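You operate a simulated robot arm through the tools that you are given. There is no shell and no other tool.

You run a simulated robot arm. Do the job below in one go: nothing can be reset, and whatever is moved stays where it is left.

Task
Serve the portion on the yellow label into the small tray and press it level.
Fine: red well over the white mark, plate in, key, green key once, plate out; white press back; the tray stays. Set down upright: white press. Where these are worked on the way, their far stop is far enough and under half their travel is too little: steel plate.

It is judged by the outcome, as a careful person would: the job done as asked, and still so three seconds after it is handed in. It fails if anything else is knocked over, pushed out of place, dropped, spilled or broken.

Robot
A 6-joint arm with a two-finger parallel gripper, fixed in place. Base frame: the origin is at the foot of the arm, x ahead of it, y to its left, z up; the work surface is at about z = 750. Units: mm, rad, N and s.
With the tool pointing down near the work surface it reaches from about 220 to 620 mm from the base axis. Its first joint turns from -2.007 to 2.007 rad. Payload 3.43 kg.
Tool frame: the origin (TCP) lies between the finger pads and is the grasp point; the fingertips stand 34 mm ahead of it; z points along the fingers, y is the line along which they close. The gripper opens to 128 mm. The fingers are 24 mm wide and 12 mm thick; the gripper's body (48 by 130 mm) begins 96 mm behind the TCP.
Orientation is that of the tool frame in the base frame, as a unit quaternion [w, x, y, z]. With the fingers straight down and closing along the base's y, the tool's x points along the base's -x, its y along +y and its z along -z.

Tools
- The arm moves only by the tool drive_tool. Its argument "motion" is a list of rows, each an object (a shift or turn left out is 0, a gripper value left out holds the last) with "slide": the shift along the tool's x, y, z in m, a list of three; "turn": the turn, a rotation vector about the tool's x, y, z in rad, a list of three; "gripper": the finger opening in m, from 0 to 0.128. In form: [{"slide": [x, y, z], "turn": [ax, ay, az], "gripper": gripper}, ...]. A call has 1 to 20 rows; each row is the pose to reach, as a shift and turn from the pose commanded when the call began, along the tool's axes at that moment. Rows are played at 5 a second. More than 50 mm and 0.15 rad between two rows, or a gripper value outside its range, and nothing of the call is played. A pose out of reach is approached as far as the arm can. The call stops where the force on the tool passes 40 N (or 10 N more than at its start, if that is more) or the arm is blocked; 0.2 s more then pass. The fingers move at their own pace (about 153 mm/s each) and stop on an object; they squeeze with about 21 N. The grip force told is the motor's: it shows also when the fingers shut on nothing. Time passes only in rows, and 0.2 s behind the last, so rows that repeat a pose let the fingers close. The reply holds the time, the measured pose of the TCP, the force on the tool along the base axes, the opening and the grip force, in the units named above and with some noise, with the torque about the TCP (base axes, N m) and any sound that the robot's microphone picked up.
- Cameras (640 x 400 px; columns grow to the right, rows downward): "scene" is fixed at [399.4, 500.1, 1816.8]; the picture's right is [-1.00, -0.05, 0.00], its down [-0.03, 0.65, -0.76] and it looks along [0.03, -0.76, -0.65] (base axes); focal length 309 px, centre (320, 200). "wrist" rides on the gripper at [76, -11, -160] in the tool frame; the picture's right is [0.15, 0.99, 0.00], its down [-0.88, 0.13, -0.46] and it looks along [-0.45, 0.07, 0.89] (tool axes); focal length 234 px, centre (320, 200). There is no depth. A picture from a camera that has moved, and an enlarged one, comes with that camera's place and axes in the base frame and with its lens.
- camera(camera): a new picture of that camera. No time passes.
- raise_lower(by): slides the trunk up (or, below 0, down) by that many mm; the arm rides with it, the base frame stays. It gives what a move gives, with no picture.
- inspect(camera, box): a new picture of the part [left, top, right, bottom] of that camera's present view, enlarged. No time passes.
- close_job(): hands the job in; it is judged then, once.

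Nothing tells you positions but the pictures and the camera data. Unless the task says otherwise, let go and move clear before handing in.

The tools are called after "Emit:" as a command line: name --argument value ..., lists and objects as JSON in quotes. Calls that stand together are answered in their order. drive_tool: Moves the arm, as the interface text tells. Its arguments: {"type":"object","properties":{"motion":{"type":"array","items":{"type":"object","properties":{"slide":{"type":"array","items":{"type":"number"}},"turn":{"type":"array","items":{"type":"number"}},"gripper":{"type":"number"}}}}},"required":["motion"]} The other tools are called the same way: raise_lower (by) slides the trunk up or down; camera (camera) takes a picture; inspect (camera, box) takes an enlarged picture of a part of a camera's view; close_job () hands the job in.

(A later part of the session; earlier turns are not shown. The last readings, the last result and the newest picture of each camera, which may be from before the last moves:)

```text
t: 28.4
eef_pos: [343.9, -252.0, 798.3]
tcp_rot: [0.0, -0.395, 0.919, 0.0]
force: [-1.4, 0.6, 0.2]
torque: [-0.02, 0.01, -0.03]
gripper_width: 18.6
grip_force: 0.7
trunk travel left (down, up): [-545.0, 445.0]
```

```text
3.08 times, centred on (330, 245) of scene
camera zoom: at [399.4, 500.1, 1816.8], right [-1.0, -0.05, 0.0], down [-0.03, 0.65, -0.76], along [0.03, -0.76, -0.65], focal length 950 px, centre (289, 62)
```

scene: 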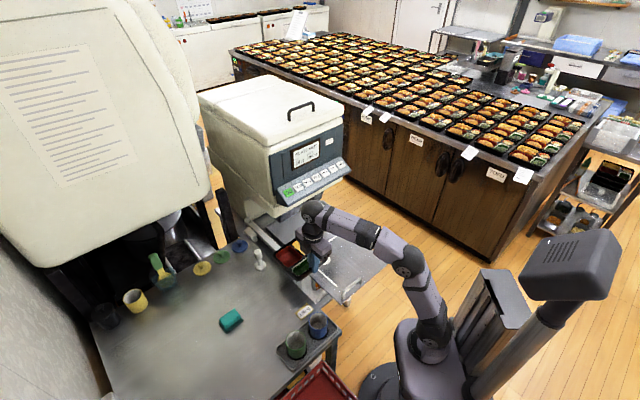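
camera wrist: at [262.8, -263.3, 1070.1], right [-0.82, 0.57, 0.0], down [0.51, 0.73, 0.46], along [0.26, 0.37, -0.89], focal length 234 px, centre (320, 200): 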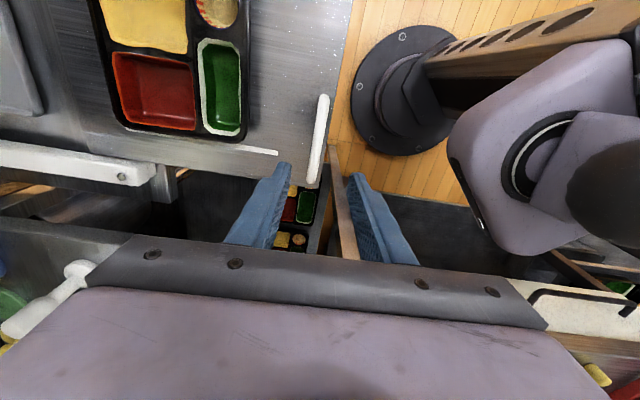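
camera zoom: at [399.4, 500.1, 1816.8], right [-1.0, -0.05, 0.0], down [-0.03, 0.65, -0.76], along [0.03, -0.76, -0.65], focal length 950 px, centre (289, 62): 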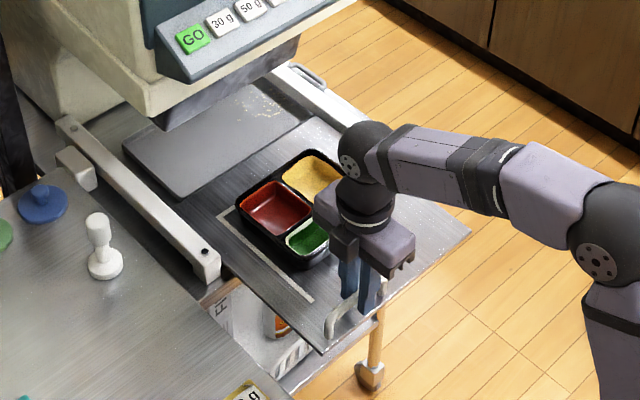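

The plate moves freely and the tray rides with it. Before going on, I look at what lies ahead of the plate.

Emit:
inspect --camera "scene" --box '[265, 190, 345, 250]'

Emit:
camera --camera "wrist"

```text
6.67 times, centred on (305, 220) of scene
camera zoom: at [399.4, 500.1, 1816.8], right [-1.0, -0.05, 0.0], down [-0.03, 0.65, -0.76], along [0.03, -0.76, -0.65], focal length 2059 px, centre (420, 67)
```

zoom: 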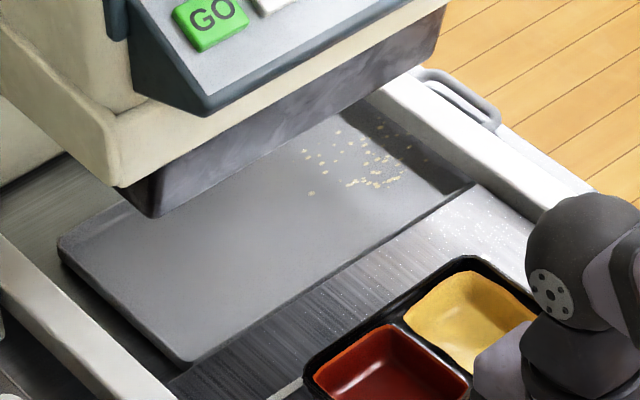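

```text
taken
camera wrist: at [300.5, -315.4, 957.5], right [-0.82, 0.57, 0.0], down [0.51, 0.73, 0.46], along [0.26, 0.37, -0.89], focal length 234 px, centre (320, 200)
```

wrist: 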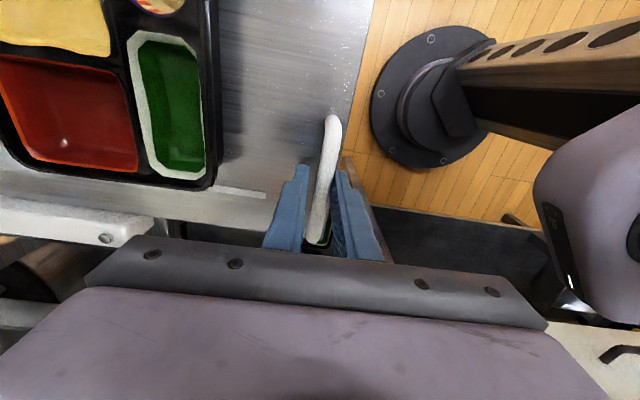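

A grey drip slab lies ahead; the plate edge has just reached it. I push on slowly and watch the force and whether the plate passes it.

Emit:
drive_tool --motion '[{"slide": [0, -0.002, 0]}, {"slide": [0, -0.005, 0]}, {"slide": [0, -0.01, 0]}, {"slide": [0, -0.015, 0]}, {"slide": [0, -0.02, 0]}, {"slide": [0, -0.025, 0]}, {"slide": [0, -0.028, 0]}, {"slide": [0, -0.03, 0]}, {"slide": [0, -0.03, 0]}]'

Emit:
inspect --camera "scene" --box '[265, 190, 345, 250]'

Emit:
inspect --camera "scene" --box '[250, 180, 410, 310]'

```text
t: 30.4
eef_pos: [366.9, -273.1, 796.2]
tcp_rot: [0.0, -0.395, 0.919, -0.001]
force: [-1.6, -0.4, 0.3]
torque: [-0.01, 0.02, -0.03]
gripper_width: 18.8
grip_force: 0.8
trunk travel left (down, up): [-545.0, 445.0]
```

```text
6.67 times, centred on (305, 220) of scene
camera zoom: at [399.4, 500.1, 1816.8], right [-1.0, -0.05, 0.0], down [-0.03, 0.65, -0.76], along [0.03, -0.76, -0.65], focal length 2059 px, centre (420, 67)
```

zoom: 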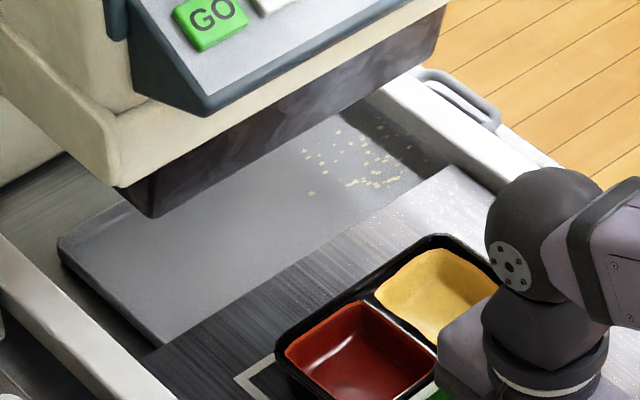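

```text
3.08 times, centred on (330, 245) of scene
camera zoom: at [399.4, 500.1, 1816.8], right [-1.0, -0.05, 0.0], down [-0.03, 0.65, -0.76], along [0.03, -0.76, -0.65], focal length 950 px, centre (289, 62)
```

zoom: 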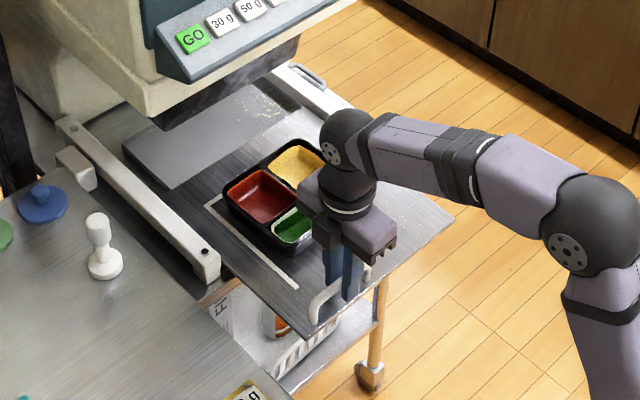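

The plate passes over the slab without resistance. I continue inwards, watching clearance between wrist and key panel.

Emit:
drive_tool --motion '[{"slide": [0, -0.002, 0]}, {"slide": [0, -0.006, 0]}, {"slide": [0, -0.012, 0]}, {"slide": [0, -0.019, 0]}, {"slide": [0, -0.026, 0]}, {"slide": [0, -0.033, 0]}, {"slide": [0, -0.04, 0]}, {"slide": [0, -0.047, 0]}, {"slide": [0, -0.053, 0]}, {"slide": [0, -0.058, 0]}, {"slide": [0, -0.06, 0]}, {"slide": [0, -0.06, 0]}]'

Emit:
inspect --camera "scene" --box '[240, 150, 400, 280]'

Emit:
camera --camera "wrist"

```text
t: 33.0
eef_pos: [409.5, -315.2, 798.7]
tcp_rot: [-0.001, -0.394, 0.919, -0.001]
force: [0.0, 1.3, 0.9]
torque: [0.02, 0.03, -0.06]
gripper_width: 18.7
grip_force: 0.7
trunk travel left (down, up): [-545.0, 445.0]
```

```text
3.08 times, centred on (320, 215) of scene
camera zoom: at [399.4, 500.1, 1816.8], right [-1.0, -0.05, 0.0], down [-0.03, 0.65, -0.76], along [0.03, -0.76, -0.65], focal length 950 px, centre (320, 154)
```

zoom: 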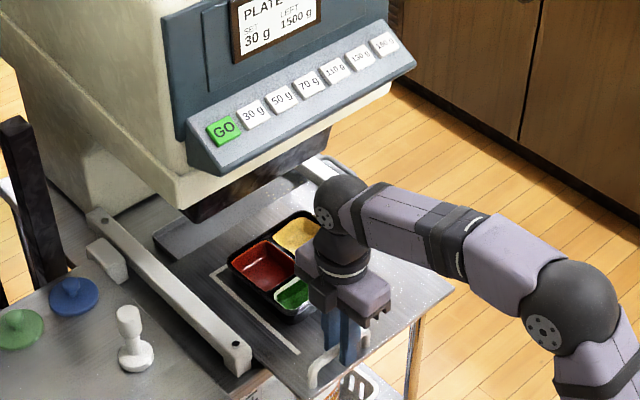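

```text
taken
camera wrist: at [365.5, -378.2, 956.9], right [-0.82, 0.57, 0.0], down [0.51, 0.73, 0.46], along [0.26, 0.37, -0.89], focal length 234 px, centre (320, 200)
```

wrist: 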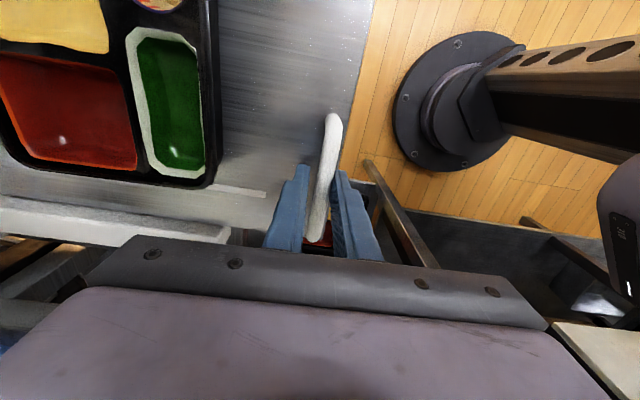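

Still clear and well aligned. I push on another 50 mm.

Emit:
drive_tool --motion '[{"slide": [0, -0.002, 0]}, {"slide": [0, -0.006, 0]}, {"slide": [0, -0.012, 0]}, {"slide": [0, -0.018, 0]}, {"slide": [0, -0.024, 0]}, {"slide": [0, -0.03, 0]}, {"slide": [0, -0.036, 0]}, {"slide": [0, -0.042, 0]}, {"slide": [0, -0.047, 0]}, {"slide": [0, -0.05, 0]}, {"slide": [0, -0.05, 0]}]'

Emit:
inspect --camera "scene" --box '[240, 130, 400, 260]'

Emit:
camera --camera "wrist"

```text
t: 35.4
eef_pos: [445.3, -348.4, 799.6]
tcp_rot: [0.0, -0.395, 0.919, -0.001]
force: [0.2, 0.7, 0.9]
torque: [0.02, 0.04, -0.01]
gripper_width: 18.5
grip_force: 0.4
trunk travel left (down, up): [-545.0, 445.0]
```

```text
3.08 times, centred on (320, 195) of scene
camera zoom: at [399.4, 500.1, 1816.8], right [-1.0, -0.05, 0.0], down [-0.03, 0.65, -0.76], along [0.03, -0.76, -0.65], focal length 950 px, centre (320, 215)
```

zoom: 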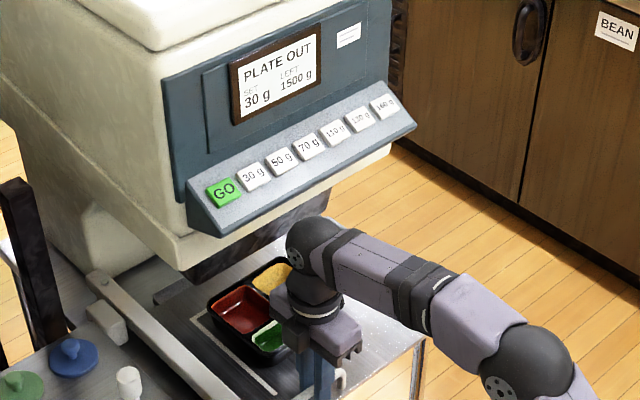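

```text
taken
camera wrist: at [401.3, -412.0, 957.1], right [-0.82, 0.57, 0.0], down [0.51, 0.73, 0.46], along [0.26, 0.37, -0.89], focal length 234 px, centre (320, 200)
```

wrist: 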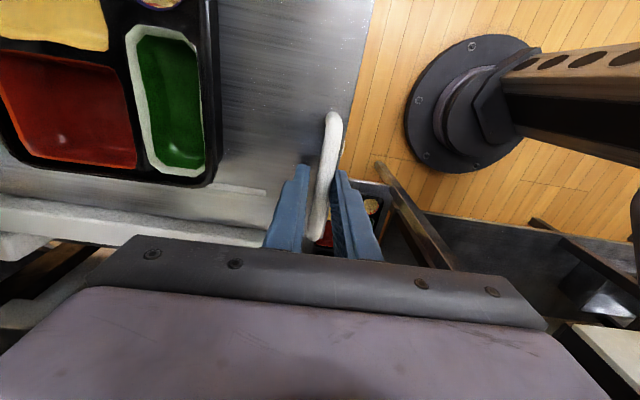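

The plate is in 200 mm and the display still says PLATE OUT. To gain reach and keep the wrist away from the key panel, I tilt the tool 30° about the bar, fingers pointing in under the machine.

Emit:
drive_tool --motion '[{"slide": [0, 0.0028, -0.0005], "turn": [0.131, 0, 0]}, {"slide": [0, 0.0056, -0.001], "turn": [0.262, 0, 0]}, {"slide": [0, 0.0084, -0.001], "turn": [0.393, 0, 0]}, {"slide": [0, 0.011, -0.001], "turn": [0.524, 0, 0]}, {"slide": [0, 0.011, -0.001], "turn": [0.524, 0, 0]}]'

Emit:
inspect --camera "scene" --box '[240, 150, 400, 280]'

Emit:
inspect --camera "wrist" --box '[200, 60, 440, 260]'

```text
t: 36.6
eef_pos: [437.1, -340.8, 799.1]
tcp_rot: [0.103, -0.381, 0.887, -0.238]
force: [-0.7, -1.0, -0.4]
torque: [-0.04, 0.03, -0.06]
gripper_width: 18.0
grip_force: 0.1
trunk travel left (down, up): [-545.0, 445.0]
```

```text
3.08 times, centred on (320, 215) of scene
camera zoom: at [399.4, 500.1, 1816.8], right [-1.0, -0.05, 0.0], down [-0.03, 0.65, -0.76], along [0.03, -0.76, -0.65], focal length 950 px, centre (320, 154)
```

zoom: 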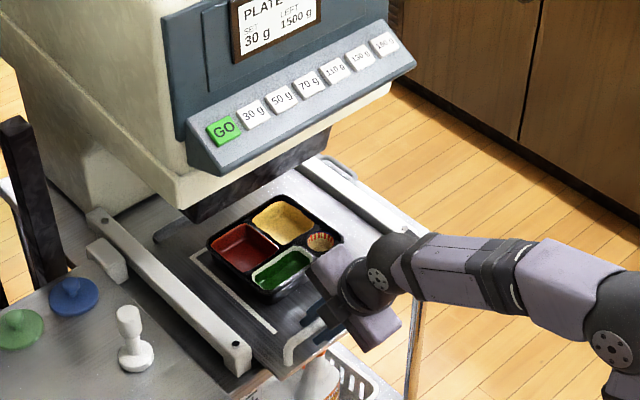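

```text
2.00 times, centred on (320, 160) of wrist
camera zoom: at [334.6, -347.0, 942.3], right [-0.72, 0.48, -0.5], down [0.36, 0.87, 0.33], along [0.59, 0.06, -0.8], focal length 468 px, centre (320, 280)
```

zoom: 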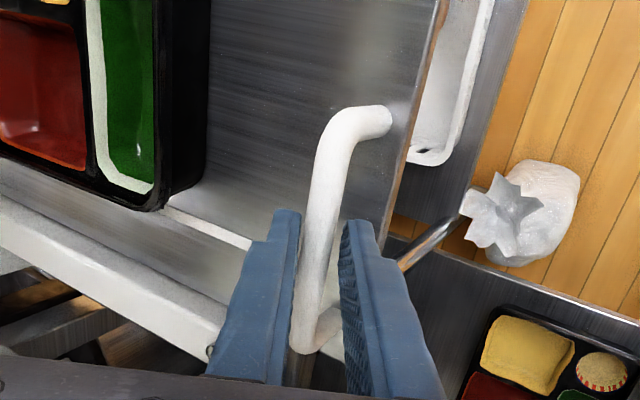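

The tilted straddle works, with the wrist well clear. I keep pushing along the slide direction until the stop.

Emit:
drive_tool --motion '[{"slide": [0, -0.0026, 0.0015]}, {"slide": [0, -0.0061, 0.0035]}, {"slide": [0, -0.0104, 0.006]}, {"slide": [0, -0.0156, 0.009]}, {"slide": [0, -0.0208, 0.012]}, {"slide": [0, -0.026, 0.015]}, {"slide": [0, -0.0312, 0.018]}, {"slide": [0, -0.0364, 0.021]}, {"slide": [0, -0.0407, 0.0235]}, {"slide": [0, -0.0433, 0.025]}, {"slide": [0, -0.0433, 0.025]}]'

Emit:
inspect --camera "scene" --box '[240, 130, 400, 260]'

Emit:
inspect --camera "wrist" --box '[200, 60, 440, 260]'

```text
t: 39.0
eef_pos: [475.8, -376.0, 798.7]
tcp_rot: [0.102, -0.381, 0.887, -0.238]
force: [-0.1, -0.6, 0.2]
torque: [-0.05, 0.03, -0.02]
gripper_width: 18.1
grip_force: 0.0
trunk travel left (down, up): [-545.0, 445.0]
```

```text
3.08 times, centred on (320, 195) of scene
camera zoom: at [399.4, 500.1, 1816.8], right [-1.0, -0.05, 0.0], down [-0.03, 0.65, -0.76], along [0.03, -0.76, -0.65], focal length 950 px, centre (320, 215)
```

zoom: 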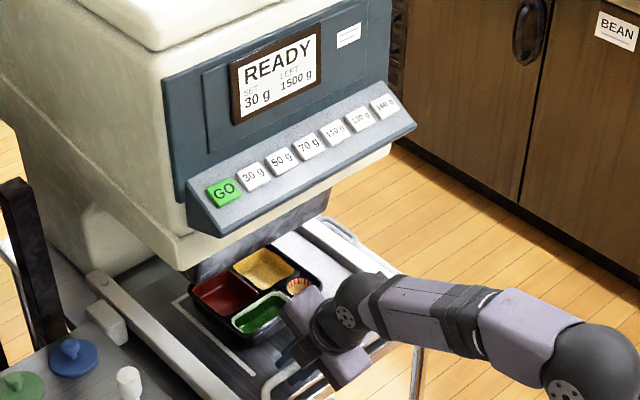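

```text
2.00 times, centred on (320, 160) of wrist
camera zoom: at [371.9, -382.5, 941.7], right [-0.72, 0.48, -0.5], down [0.36, 0.87, 0.33], along [0.59, 0.06, -0.8], focal length 468 px, centre (320, 280)
```

zoom: 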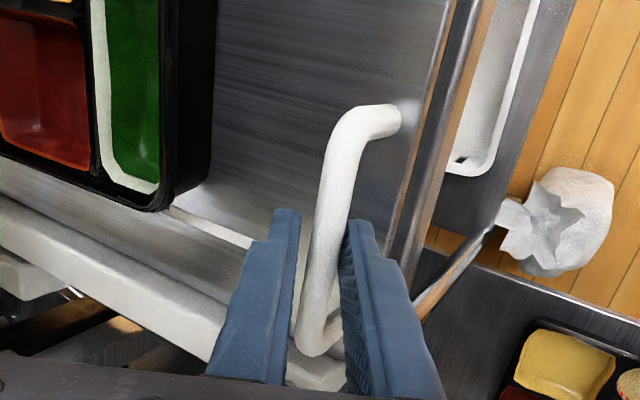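

The display now says READY. The red well is still at the funnel's front edge, so I go on to the far stop, watching the force.

Emit:
drive_tool --motion '[{"slide": [0, -0.0026, 0.0015]}, {"slide": [0, -0.0061, 0.0035]}, {"slide": [0, -0.0104, 0.006]}, {"slide": [0, -0.0147, 0.0085]}, {"slide": [0, -0.019, 0.011]}, {"slide": [0, -0.0234, 0.0135]}, {"slide": [0, -0.026, 0.015]}, {"slide": [0, -0.026, 0.015]}]'

Emit:
inspect --camera "scene" --box '[240, 130, 400, 260]'

Emit:
inspect --camera "wrist" --box '[200, 60, 440, 260]'

```text
t: 40.8
eef_pos: [490.1, -389.7, 795.2]
tcp_rot: [0.097, -0.382, 0.89, -0.227]
force: [-26.0, 25.5, -7.5]
torque: [0.34, 0.23, -0.43]
gripper_width: 38.3
grip_force: 17.7
trunk travel left (down, up): [-545.0, 445.0]
```

```text
3.08 times, centred on (320, 195) of scene
camera zoom: at [399.4, 500.1, 1816.8], right [-1.0, -0.05, 0.0], down [-0.03, 0.65, -0.76], along [0.03, -0.76, -0.65], focal length 950 px, centre (320, 215)
```

zoom: 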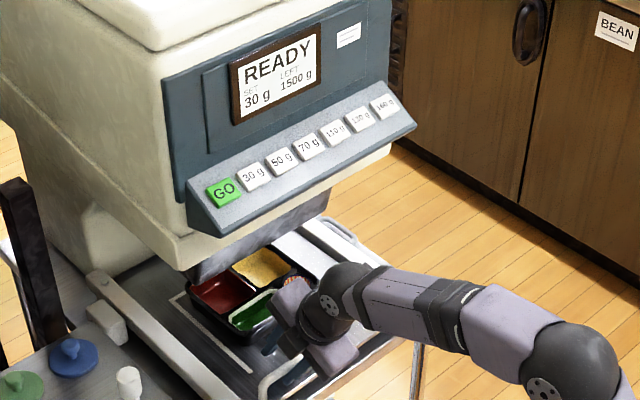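

```text
2.00 times, centred on (320, 160) of wrist
camera zoom: at [390.0, -399.6, 939.7], right [-0.73, 0.49, -0.48], down [0.37, 0.87, 0.34], along [0.58, 0.07, -0.81], focal length 468 px, centre (320, 280)
```

zoom: 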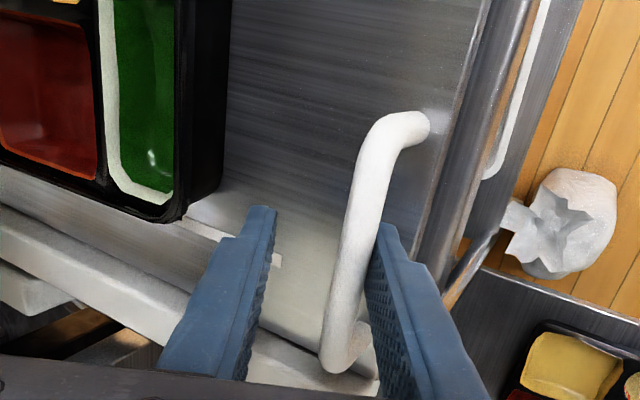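

The plate is at its far stop (force ~36 N) and the machine shows READY. I relax, open and withdraw the fingers along their axis.

Emit:
drive_tool --motion '[{"slide": [0, 0.008, -0.005], "gripper": 0.034}, {"slide": [0, 0.0125, -0.0075], "gripper": 0.034}, {"slide": [0, 0.0125, -0.0075], "gripper": 0.034}, {"slide": [0, 0.0125, -0.0075], "gripper": 0.034}]'

Emit:
inspect --camera "wrist" --box '[200, 60, 440, 260]'

Emit:
inspect --camera "scene" --box '[240, 150, 400, 280]'

```text
t: 41.8
eef_pos: [485.3, -386.8, 802.1]
tcp_rot: [0.103, -0.381, 0.887, -0.241]
force: [-2.5, 2.8, -1.2]
torque: [0.09, 0.08, -0.06]
gripper_width: 36.0
grip_force: 2.2
trunk travel left (down, up): [-545.0, 445.0]
```

```text
2.00 times, centred on (320, 160) of wrist
camera zoom: at [382.6, -393.9, 943.7], right [-0.72, 0.48, -0.5], down [0.36, 0.87, 0.33], along [0.59, 0.06, -0.8], focal length 468 px, centre (320, 280)
```

zoom: 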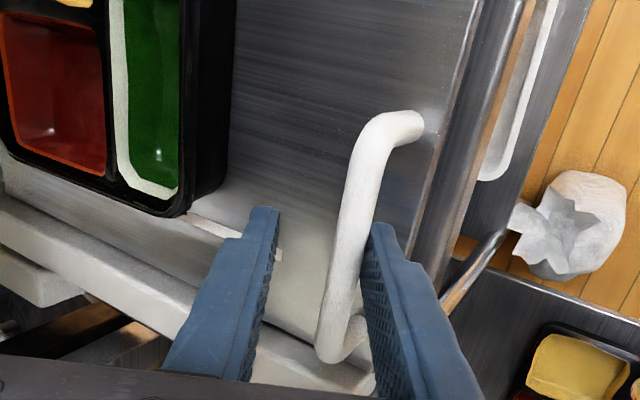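

```text
3.08 times, centred on (320, 215) of scene
camera zoom: at [399.4, 500.1, 1816.8], right [-1.0, -0.05, 0.0], down [-0.03, 0.65, -0.76], along [0.03, -0.76, -0.65], focal length 950 px, centre (320, 154)
```

zoom: 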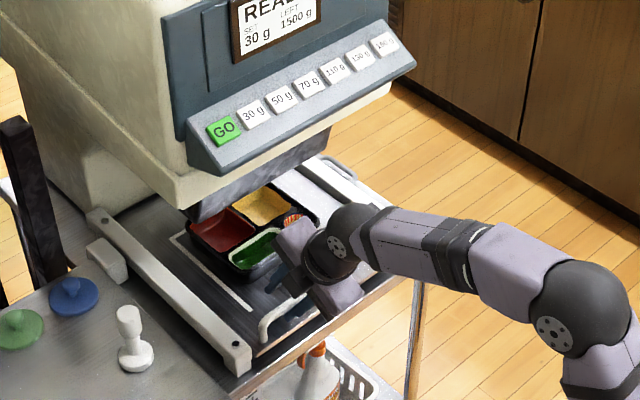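

I centre the bar between the fingers and withdraw.

Emit:
drive_tool --motion '[{"slide": [0, 0.0075, -0.004]}, {"slide": [0, 0.0075, -0.004]}, {"slide": [0, 0.0075, -0.02]}, {"slide": [0, 0.0075, -0.05]}, {"slide": [0, 0.0075, -0.09]}, {"slide": [0, 0.0075, -0.13]}, {"slide": [0, 0.0075, -0.13]}]'

Emit:
camera --camera "wrist"

Emit:
inspect --camera "scene" --box '[240, 150, 400, 280]'

```text
t: 43.4
eef_pos: [434.2, -336.3, 908.7]
tcp_rot: [0.102, -0.381, 0.887, -0.238]
force: [0.2, 0.5, -0.4]
torque: [0.0, 0.03, 0.0]
gripper_width: 33.7
grip_force: 0.0
trunk travel left (down, up): [-545.0, 445.0]
```

```text
taken
camera wrist: at [330.6, -342.7, 1051.6], right [-0.72, 0.48, -0.49], down [0.36, 0.87, 0.33], along [0.59, 0.06, -0.8], focal length 234 px, centre (320, 200)
```

wrist: 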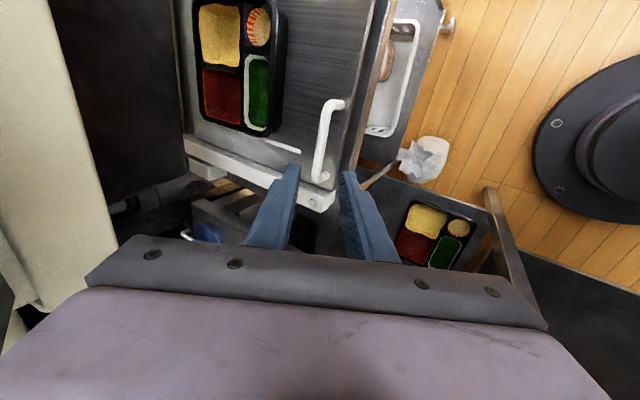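

```text
3.08 times, centred on (320, 215) of scene
camera zoom: at [399.4, 500.1, 1816.8], right [-1.0, -0.05, 0.0], down [-0.03, 0.65, -0.76], along [0.03, -0.76, -0.65], focal length 950 px, centre (320, 154)
```

zoom: 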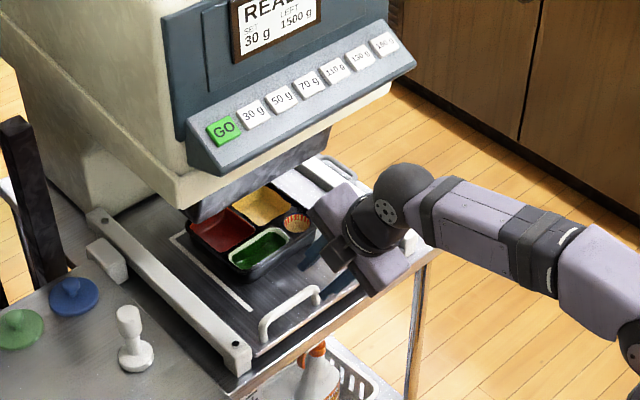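

Plate and tray are in place. Now the keys: I raise the trunk so the arm sits level with the key panel, and straighten the tool.

Emit:
raise_lower --by 300

Emit:
drive_tool --motion '[{"turn": [-0.131, 0, 0], "gripper": 0.0}, {"turn": [-0.262, 0, 0], "gripper": 0.0}, {"turn": [-0.393, 0, 0], "gripper": 0.0}, {"turn": [-0.524, 0, 0], "gripper": 0.0}]'

Emit:
drive_tool --motion '[{"turn": [0, 0, 0.14]}, {"turn": [0, 0, 0.28]}, {"turn": [0, 0, 0.42]}, {"turn": [0, 0, 0.56]}, {"turn": [0, 0, 0.7]}, {"turn": [0, 0, 0.84]}, {"turn": [0, 0, 0.98]}, {"turn": [0, 0, 1.12]}, {"turn": [0, 0, 1.26]}, {"turn": [0, 0, 1.4]}, {"turn": [0, 0, 1.5]}, {"turn": [0, 0, 1.571]}, {"turn": [0, 0, 1.571]}]'

Emit:
camera --camera "wrist"

Emit:
camera --camera "scene"

```text
t: 46.4
eef_pos: [433.7, -336.1, 1208.7]
tcp_rot: [0.102, -0.381, 0.888, -0.238]
force: [0.6, -0.9, -0.1]
torque: [-0.01, 0.05, 0.01]
gripper_width: 33.9
grip_force: 0.1
trunk travel left (down, up): [-845.0, 145.0]
```

```text
t: 47.4
eef_pos: [434.4, -338.4, 1206.7]
tcp_rot: [0.0, -0.395, 0.919, 0.002]
force: [0.0, 0.1, 1.1]
torque: [0.04, -0.02, 0.02]
gripper_width: 0.3
grip_force: 21.7
trunk travel left (down, up): [-845.0, 145.0]
```

```text
t: 50.2
eef_pos: [432.4, -336.9, 1208.9]
tcp_rot: [0.0, 0.371, 0.928, 0.0]
force: [-0.7, -0.3, 0.0]
torque: [-0.02, 0.0, -0.04]
gripper_width: 0.0
grip_force: 21.4
trunk travel left (down, up): [-845.0, 145.0]
```

```text
taken
camera wrist: at [370.4, -292.6, 1366.9], right [0.58, 0.82, 0.0], down [0.73, -0.51, 0.46], along [0.37, -0.26, -0.89], focal length 234 px, centre (320, 200)
```

wrist: 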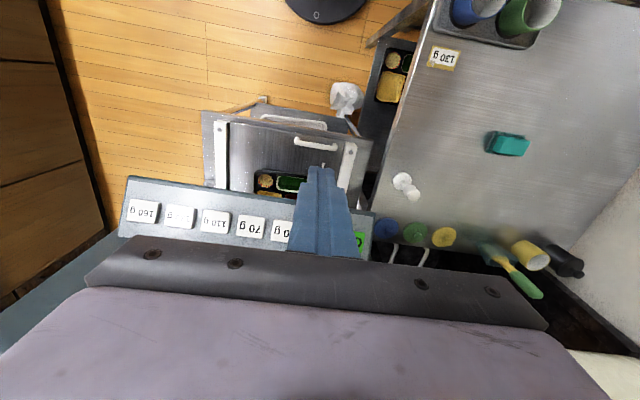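

```text
taken
```

scene: 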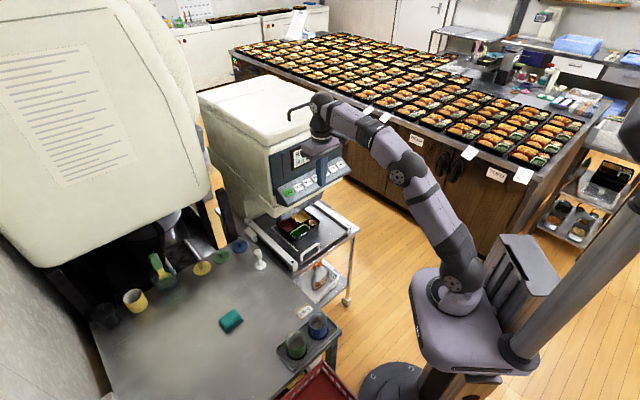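

From here all keys can be seen; the 130 g key is the second from the left, near (396, -535, 1103), on a face tilted about 27°. I tilt the tool to match and hover in front of it with closed fingers.

Emit:
drive_tool --motion '[{"slide": [-0.01, -0.035, 0.0], "turn": [0, -0.09, 0]}, {"slide": [-0.02, -0.07, 0.0], "turn": [0, -0.18, 0]}, {"slide": [-0.035, -0.105, 0.005], "turn": [0, -0.28, 0]}, {"slide": [-0.05, -0.14, 0.015], "turn": [0, -0.38, 0]}, {"slide": [-0.065, -0.16, 0.025], "turn": [0, -0.47, 0]}, {"slide": [-0.0767, -0.1685, 0.039], "turn": [0, -0.47, 0]}, {"slide": [-0.0767, -0.1685, 0.039], "turn": [0, -0.47, 0]}]'

Emit:
camera --camera "wrist"

Emit:
inspect --camera "scene" --box '[260, 90, 420, 220]'

```text
t: 51.8
eef_pos: [371.4, -511.0, 1170.2]
tcp_rot: [0.217, 0.361, 0.903, -0.087]
force: [-0.1, 0.3, 0.4]
torque: [0.0, -0.02, -0.01]
gripper_width: 0.0
grip_force: 21.0
trunk travel left (down, up): [-845.0, 145.0]
```

```text
taken
camera wrist: at [262.2, -422.1, 1277.0], right [0.59, 0.81, -0.07], down [0.51, -0.3, 0.81], along [0.63, -0.51, -0.59], focal length 234 px, centre (320, 200)
```

wrist: 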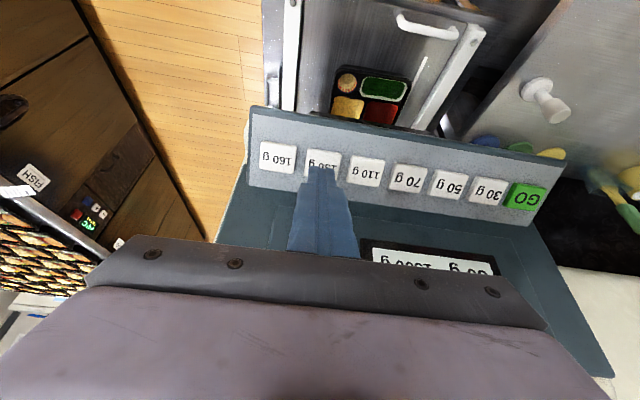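

```text
3.08 times, centred on (340, 155) of scene
camera zoom: at [399.4, 500.1, 1816.8], right [-1.0, -0.05, 0.0], down [-0.03, 0.65, -0.76], along [0.03, -0.76, -0.65], focal length 950 px, centre (258, 338)
```

zoom: 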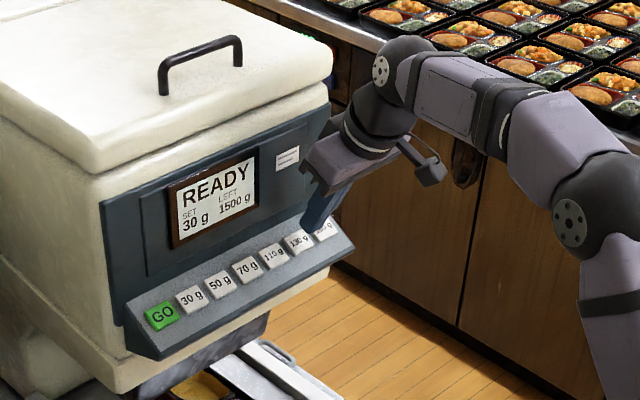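

The tool axis points at the 130 g key. I approach to just off it and check.

Emit:
drive_tool --motion '[{"slide": [0, 0, 0.012]}, {"slide": [0, 0, 0.022]}, {"slide": [0, 0, 0.03]}, {"slide": [0, 0, 0.03]}]'

Emit:
inspect --camera "wrist" --box '[220, 100, 420, 240]'

Emit:
inspect --camera "scene" --box '[300, 130, 370, 190]'

```text
t: 52.8
eef_pos: [383.2, -521.2, 1143.4]
tcp_rot: [0.217, 0.36, 0.903, -0.086]
force: [-1.3, 0.5, 0.4]
torque: [-0.02, -0.01, 0.01]
gripper_width: 0.0
grip_force: 21.0
trunk travel left (down, up): [-845.0, 145.0]
```

```text
2.86 times, centred on (320, 170) of wrist
camera zoom: at [273.1, -432.9, 1250.5], right [0.59, 0.81, -0.07], down [0.51, -0.3, 0.81], along [0.63, -0.51, -0.59], focal length 669 px, centre (320, 286)
```

zoom: 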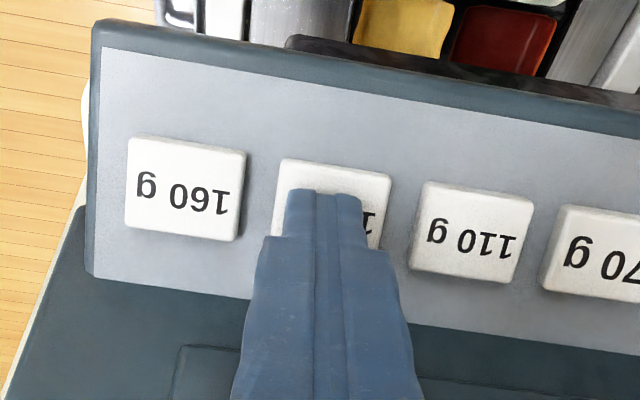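

```text
6.67 times, centred on (335, 160) of scene
camera zoom: at [399.4, 500.1, 1816.8], right [-1.0, -0.05, 0.0], down [-0.03, 0.65, -0.76], along [0.03, -0.76, -0.65], focal length 2059 px, centre (220, 467)
```

zoom: 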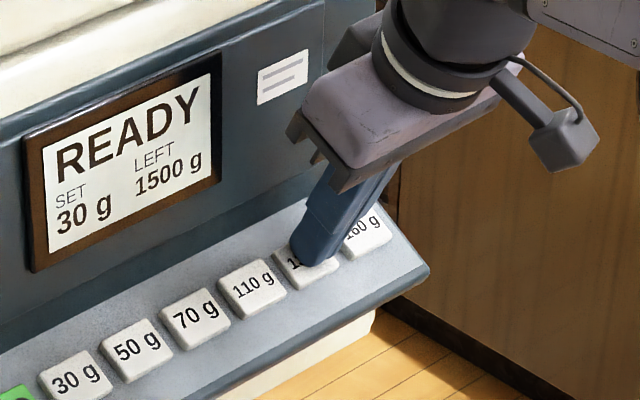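

Over the key's centre. I press in small steps.

Emit:
drive_tool --motion '[{"slide": [0, 0, 0.004]}, {"slide": [0, 0, 0.007]}, {"slide": [0, 0, 0.01]}, {"slide": [0, 0, 0.01]}]'

Emit:
inspect --camera "scene" --box '[300, 130, 370, 190]'

```text
t: 53.8
eef_pos: [383.6, -523.8, 1137.7]
tcp_rot: [0.219, 0.36, 0.902, -0.089]
force: [-5.8, 2.6, 17.1]
torque: [-0.28, -0.13, -0.08]
gripper_width: 0.0
grip_force: 21.1
trunk travel left (down, up): [-845.0, 145.0]
heard: click
```

```text
6.67 times, centred on (335, 160) of scene
camera zoom: at [399.4, 500.1, 1816.8], right [-1.0, -0.05, 0.0], down [-0.03, 0.65, -0.76], along [0.03, -0.76, -0.65], focal length 2059 px, centre (220, 467)
```

zoom: 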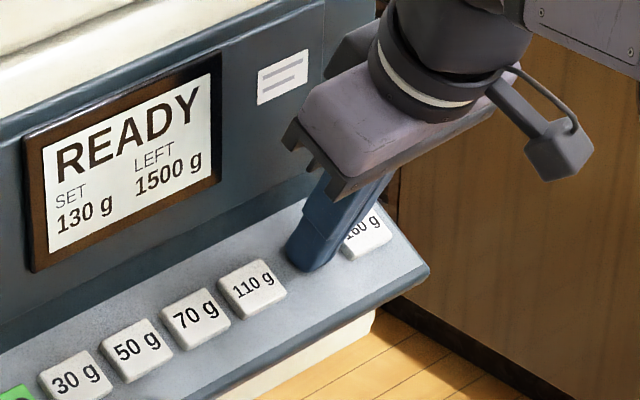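

The display shows SET 130 g after one click. I back off and travel along the key row to the green GO key.

Emit:
drive_tool --motion '[{"slide": [0, 0, -0.02]}, {"slide": [0, 0, -0.045]}, {"slide": [0, 0.04, -0.045]}, {"slide": [0, 0.085, -0.045]}, {"slide": [0, 0.13, -0.045]}, {"slide": [0, 0.175, -0.045]}, {"slide": [0, 0.21, -0.045]}, {"slide": [0, 0.227, -0.045]}, {"slide": [0, 0.227, -0.045]}]'

Emit:
camera --camera "wrist"

Emit:
inspect --camera "scene" --box '[260, 110, 380, 210]'

```text
t: 55.8
eef_pos: [527.6, -343.8, 1173.1]
tcp_rot: [0.217, 0.36, 0.903, -0.087]
force: [0.0, -0.1, 0.0]
torque: [0.06, 0.0, 0.01]
gripper_width: 0.0
grip_force: 20.9
trunk travel left (down, up): [-845.0, 145.0]
```

```text
taken
camera wrist: at [418.3, -255.0, 1280.0], right [0.59, 0.81, -0.07], down [0.51, -0.3, 0.81], along [0.63, -0.51, -0.59], focal length 234 px, centre (320, 200)
```

wrist: 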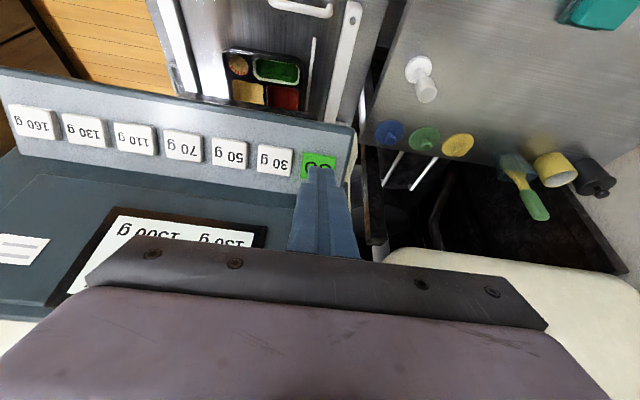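

```text
4.00 times, centred on (320, 160) of scene
camera zoom: at [399.4, 500.1, 1816.8], right [-1.0, -0.05, 0.0], down [-0.03, 0.65, -0.76], along [0.03, -0.76, -0.65], focal length 1236 px, centre (320, 360)
```

zoom: 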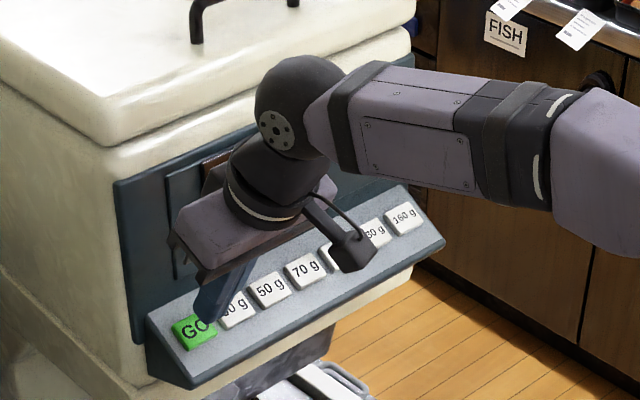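

I check the tray's seat on the plate under the machine before pressing GO.

Emit:
inspect --camera "scene" --box '[265, 200, 345, 260]'

Emit:
inspect --camera "wrist" --box '[180, 0, 400, 190]'

```text
6.67 times, centred on (305, 230) of scene
camera zoom: at [399.4, 500.1, 1816.8], right [-1.0, -0.05, 0.0], down [-0.03, 0.65, -0.76], along [0.03, -0.76, -0.65], focal length 2059 px, centre (420, 0)
```

zoom: 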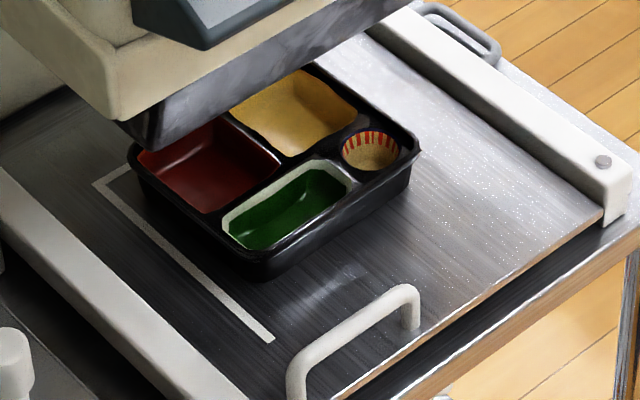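

```text
2.11 times, centred on (290, 95) of wrist
camera zoom: at [418.3, -255.0, 1280.0], right [0.59, 0.81, -0.07], down [0.51, -0.3, 0.81], along [0.63, -0.51, -0.59], focal length 493 px, centre (383, 421)
```

zoom: 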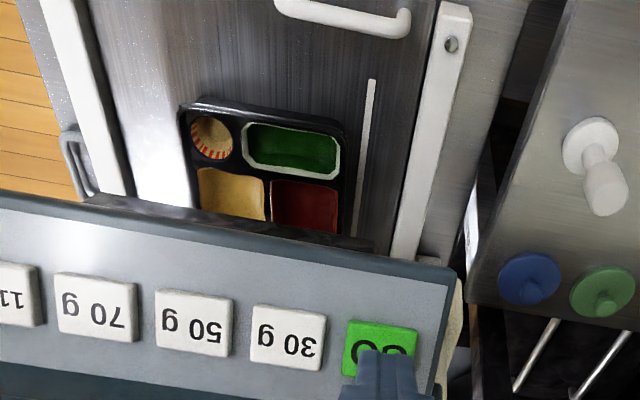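

The tray sits as placed. I press GO once.

Emit:
drive_tool --motion '[{"slide": [0, 0, 0.012]}, {"slide": [0, 0, 0.024]}, {"slide": [0, 0, 0.034]}, {"slide": [0, 0, 0.038]}, {"slide": [0, 0, 0.042]}, {"slide": [0, 0, 0.045]}]'

Emit:
inspect --camera "scene" --box '[260, 110, 380, 210]'

Emit:
inspect --camera "wrist" --box '[60, 60, 420, 260]'

```text
t: 57.2
eef_pos: [541.9, -358.0, 1136.8]
tcp_rot: [0.22, 0.36, 0.902, -0.087]
force: [-4.0, 1.2, 11.9]
torque: [-0.18, -0.1, -0.04]
gripper_width: 0.0
grip_force: 21.0
trunk travel left (down, up): [-845.0, 145.0]
heard: click
```

```text
4.00 times, centred on (320, 160) of scene
camera zoom: at [399.4, 500.1, 1816.8], right [-1.0, -0.05, 0.0], down [-0.03, 0.65, -0.76], along [0.03, -0.76, -0.65], focal length 1236 px, centre (320, 360)
```

zoom: 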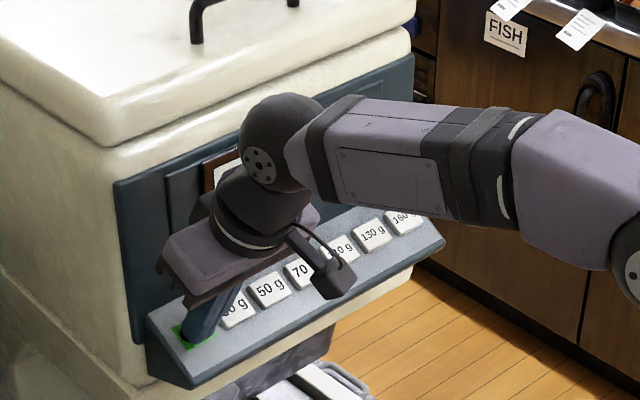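

```text
1.78 times, centred on (240, 160) of wrist
camera zoom: at [432.7, -270.3, 1243.0], right [0.59, 0.81, -0.07], down [0.51, -0.3, 0.81], along [0.63, -0.51, -0.58], focal length 416 px, centre (462, 271)
```

zoom: 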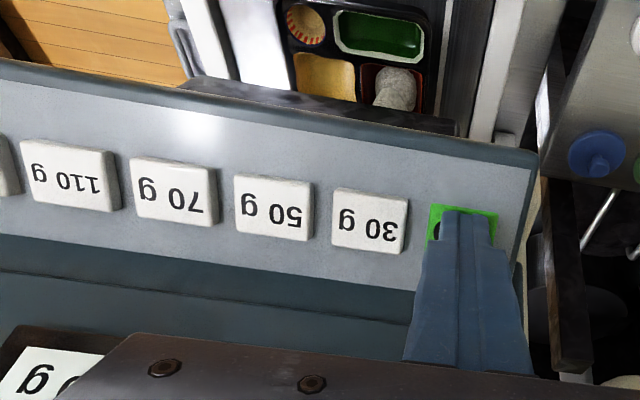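

Click heard once, and rice appears in the red well. I back off in one straight move and check the display.

Emit:
drive_tool --motion '[{"slide": [0, 0, -0.02]}, {"slide": [0, 0, -0.05]}, {"slide": [0, 0, -0.08]}, {"slide": [0.02, 0, -0.1]}, {"slide": [0.04, 0, -0.1]}, {"slide": [0.04, 0, -0.1]}]'

Emit:
inspect --camera "scene" --box '[260, 110, 380, 250]'

Emit:
inspect --camera "wrist" --box '[60, 0, 420, 240]'

```text
t: 58.6
eef_pos: [483.8, -304.4, 1206.1]
tcp_rot: [0.216, 0.361, 0.903, -0.087]
force: [-1.2, -0.3, -0.1]
torque: [0.01, 0.0, 0.04]
gripper_width: 0.0
grip_force: 20.4
trunk travel left (down, up): [-845.0, 145.0]
```

```text
2.86 times, centred on (320, 180) of scene
camera zoom: at [399.4, 500.1, 1816.8], right [-1.0, -0.05, 0.0], down [-0.03, 0.65, -0.76], along [0.03, -0.76, -0.65], focal length 882 px, centre (320, 257)
```

zoom: 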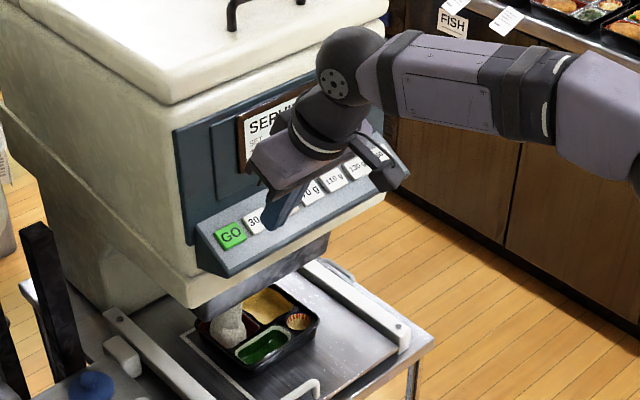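

```text
1.67 times, centred on (240, 120) of wrist
camera zoom: at [375.1, -215.6, 1313.5], right [0.59, 0.81, -0.07], down [0.51, -0.3, 0.81], along [0.63, -0.51, -0.59], focal length 390 px, centre (453, 333)
```

zoom: 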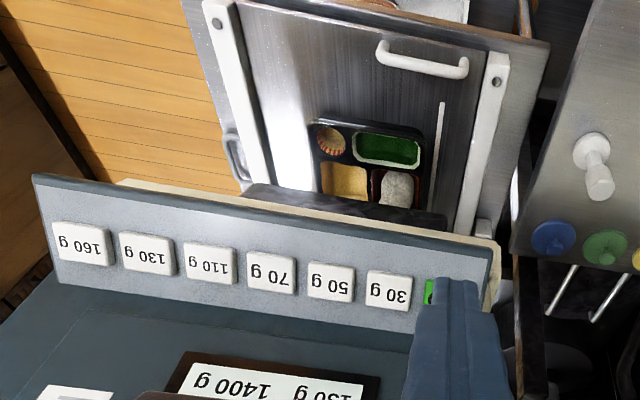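

SERVING is shown with the count falling. While it finishes, I straighten the tool and turn back to the handle-gripping yaw.

Emit:
drive_tool --motion '[{"turn": [0, 0.12, 0]}, {"turn": [0, 0.24, 0]}, {"turn": [0, 0.36, 0]}, {"turn": [0, 0.47, 0]}, {"turn": [0, 0.47, 0]}]'

Emit:
drive_tool --motion '[{"turn": [0, 0, -0.14]}, {"turn": [0, 0, -0.28]}, {"turn": [0, 0, -0.42]}, {"turn": [0, 0, -0.56]}, {"turn": [0, 0, -0.7]}, {"turn": [0, 0, -0.84]}, {"turn": [0, 0, -0.98]}, {"turn": [0, 0, -1.12]}, {"turn": [0, 0, -1.26]}, {"turn": [0, 0, -1.4]}, {"turn": [0, 0, -1.5]}, {"turn": [0, 0, -1.571]}, {"turn": [0, 0, -1.571]}]'

Emit:
inspect --camera "scene" --box '[250, 110, 390, 260]'

```text
t: 59.8
eef_pos: [482.4, -302.7, 1205.4]
tcp_rot: [0.0, 0.371, 0.929, 0.0]
force: [-0.1, -0.9, 0.2]
torque: [-0.01, -0.02, -0.01]
gripper_width: 0.0
grip_force: 21.1
trunk travel left (down, up): [-845.0, 145.0]
```

```text
t: 62.6
eef_pos: [484.9, -302.9, 1204.8]
tcp_rot: [-0.001, -0.395, 0.919, -0.001]
force: [-0.2, -0.3, 0.3]
torque: [0.0, 0.03, 0.02]
gripper_width: 0.0
grip_force: 20.6
trunk travel left (down, up): [-845.0, 145.0]
```

```text
2.67 times, centred on (320, 185) of scene
camera zoom: at [399.4, 500.1, 1816.8], right [-1.0, -0.05, 0.0], down [-0.03, 0.65, -0.76], along [0.03, -0.76, -0.65], focal length 824 px, centre (320, 240)
```

zoom: 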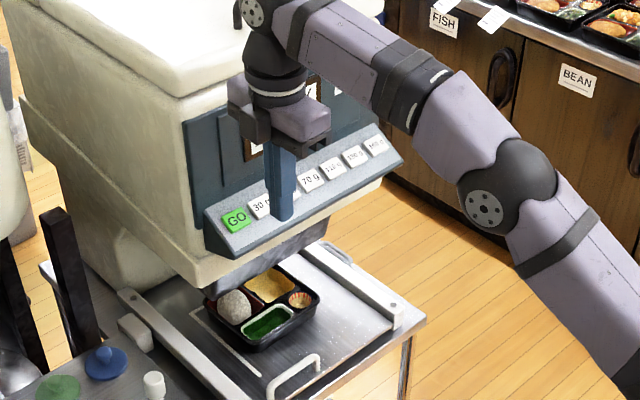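

The mound of rice is in the red well. I move back above the handle, re-tilt and open the fingers, then check the display.

Emit:
drive_tool --motion '[{"slide": [0.02, 0.005, 0], "turn": [0.131, 0, 0], "gripper": 0.034}, {"slide": [0.04, 0.01, 0], "turn": [0.262, 0, 0], "gripper": 0.034}, {"slide": [0.059, 0.0143, 0], "turn": [0.393, 0, 0], "gripper": 0.034}, {"slide": [0.059, 0.0143, 0], "turn": [0.524, 0, 0], "gripper": 0.034}, {"slide": [0.059, 0.0143, 0], "turn": [0.524, 0, 0], "gripper": 0.034}]'

Emit:
inspect --camera "scene" --box '[250, 110, 390, 260]'

Emit:
inspect --camera "wrist" --box '[120, 0, 440, 240]'

```text
t: 63.8
eef_pos: [431.4, -337.7, 1204.8]
tcp_rot: [0.103, -0.381, 0.888, -0.238]
force: [0.5, -0.1, 0.2]
torque: [-0.03, 0.04, -0.03]
gripper_width: 34.2
grip_force: 0.0
trunk travel left (down, up): [-845.0, 145.0]
```

```text
2.67 times, centred on (320, 185) of scene
camera zoom: at [399.4, 500.1, 1816.8], right [-1.0, -0.05, 0.0], down [-0.03, 0.65, -0.76], along [0.03, -0.76, -0.65], focal length 824 px, centre (320, 240)
```

zoom: 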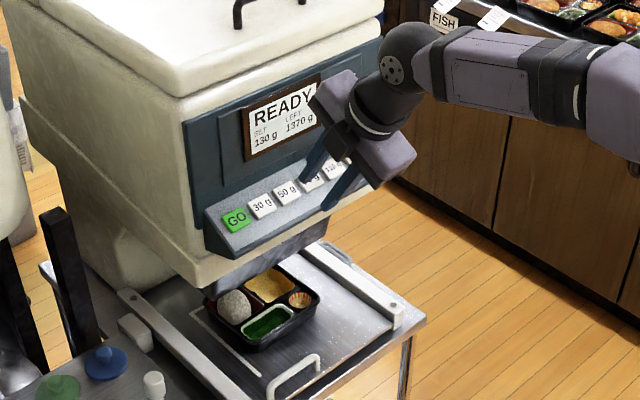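

```text
1.67 times, centred on (280, 120) of wrist
camera zoom: at [328.9, -344.1, 1347.9], right [-0.72, 0.48, -0.5], down [0.36, 0.87, 0.33], along [0.59, 0.06, -0.8], focal length 390 px, centre (387, 333)
```

zoom: 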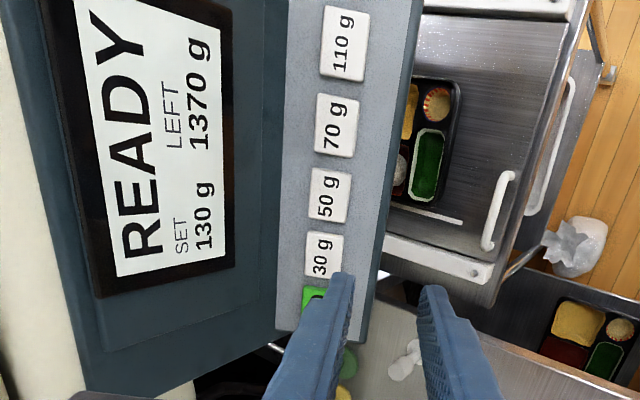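

130 g was served (1370 g left). I lower the trunk back down to the handle.

Emit:
raise_lower --by -300

Emit:
drive_tool --motion '[{"slide": [0, 0, 0.02]}, {"slide": [0, 0, 0.045]}, {"slide": [0, 0, 0.065]}, {"slide": [0, 0, 0.065]}]'

Emit:
inspect --camera "wrist" --box '[200, 60, 440, 260]'

Emit:
inspect --camera "scene" --box '[260, 190, 360, 275]'

```text
t: 66.8
eef_pos: [432.1, -337.1, 904.4]
tcp_rot: [0.102, -0.381, 0.888, -0.238]
force: [-1.0, 0.5, 0.1]
torque: [0.01, 0.0, 0.01]
gripper_width: 33.9
grip_force: 0.2
trunk travel left (down, up): [-545.0, 445.0]
```

```text
t: 67.8
eef_pos: [455.0, -360.6, 847.0]
tcp_rot: [0.102, -0.381, 0.887, -0.238]
force: [-0.2, 0.3, 0.0]
torque: [-0.02, -0.01, 0.0]
gripper_width: 34.0
grip_force: 0.0
trunk travel left (down, up): [-545.0, 445.0]
```

```text
2.00 times, centred on (320, 160) of wrist
camera zoom: at [351.8, -366.8, 989.8], right [-0.72, 0.48, -0.5], down [0.36, 0.87, 0.33], along [0.59, 0.06, -0.8], focal length 468 px, centre (320, 280)
```

zoom: 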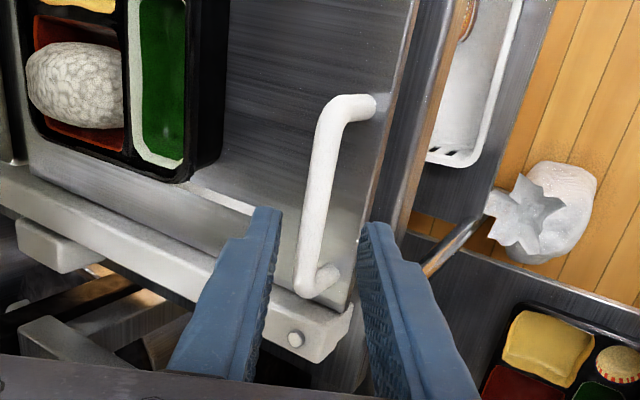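

```text
4.71 times, centred on (310, 232) of scene
camera zoom: at [399.4, 500.1, 1816.8], right [-1.0, -0.05, 0.0], down [-0.03, 0.65, -0.76], along [0.03, -0.76, -0.65], focal length 1454 px, centre (367, 47)
```

zoom: 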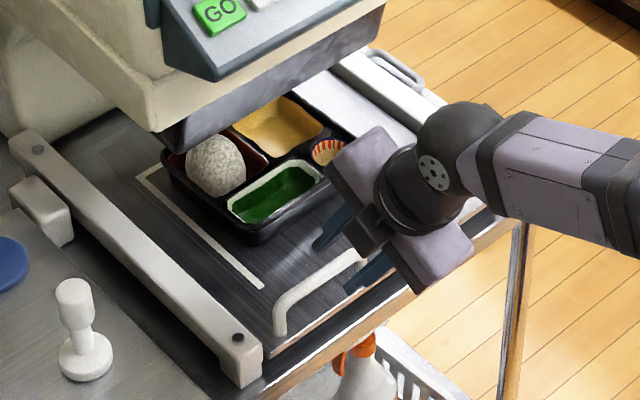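

The bar lies centred between the fingertips. I advance to straddle it and close loosely.

Emit:
drive_tool --motion '[{"slide": [0, 0, 0.015]}, {"slide": [0, 0, 0.03]}, {"slide": [0, 0, 0.045]}, {"slide": [0, 0, 0.052]}, {"slide": [0, 0, 0.052]}]'

Emit:
drive_tool --motion '[{"slide": [0, 0, 0], "gripper": 0.018}, {"slide": [0, 0, 0], "gripper": 0.018}]'

Emit:
inspect --camera "wrist" --box '[200, 60, 440, 260]'

```text
t: 69.0
eef_pos: [474.5, -377.9, 803.5]
tcp_rot: [0.102, -0.382, 0.887, -0.238]
force: [0.5, -0.1, 0.8]
torque: [-0.02, -0.02, 0.03]
gripper_width: 33.9
grip_force: 0.0
trunk travel left (down, up): [-545.0, 445.0]
```

```text
t: 69.6
eef_pos: [474.3, -377.8, 803.0]
tcp_rot: [0.102, -0.382, 0.887, -0.238]
force: [-0.6, 0.2, -0.2]
torque: [-0.02, 0.0, -0.01]
gripper_width: 17.9
grip_force: 0.0
trunk travel left (down, up): [-545.0, 445.0]
```

```text
2.00 times, centred on (320, 160) of wrist
camera zoom: at [371.0, -385.0, 945.4], right [-0.72, 0.48, -0.5], down [0.36, 0.87, 0.33], along [0.59, 0.06, -0.8], focal length 468 px, centre (320, 280)
```

zoom: 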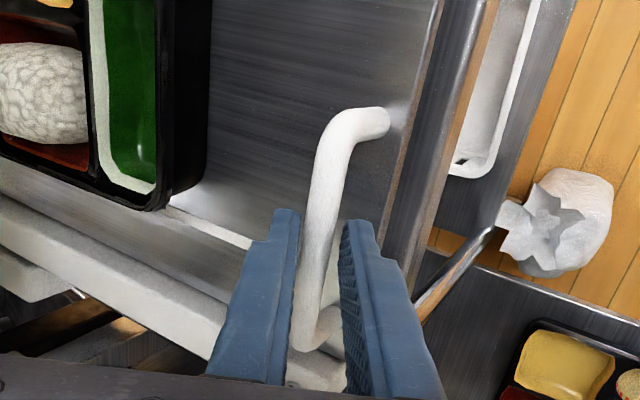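

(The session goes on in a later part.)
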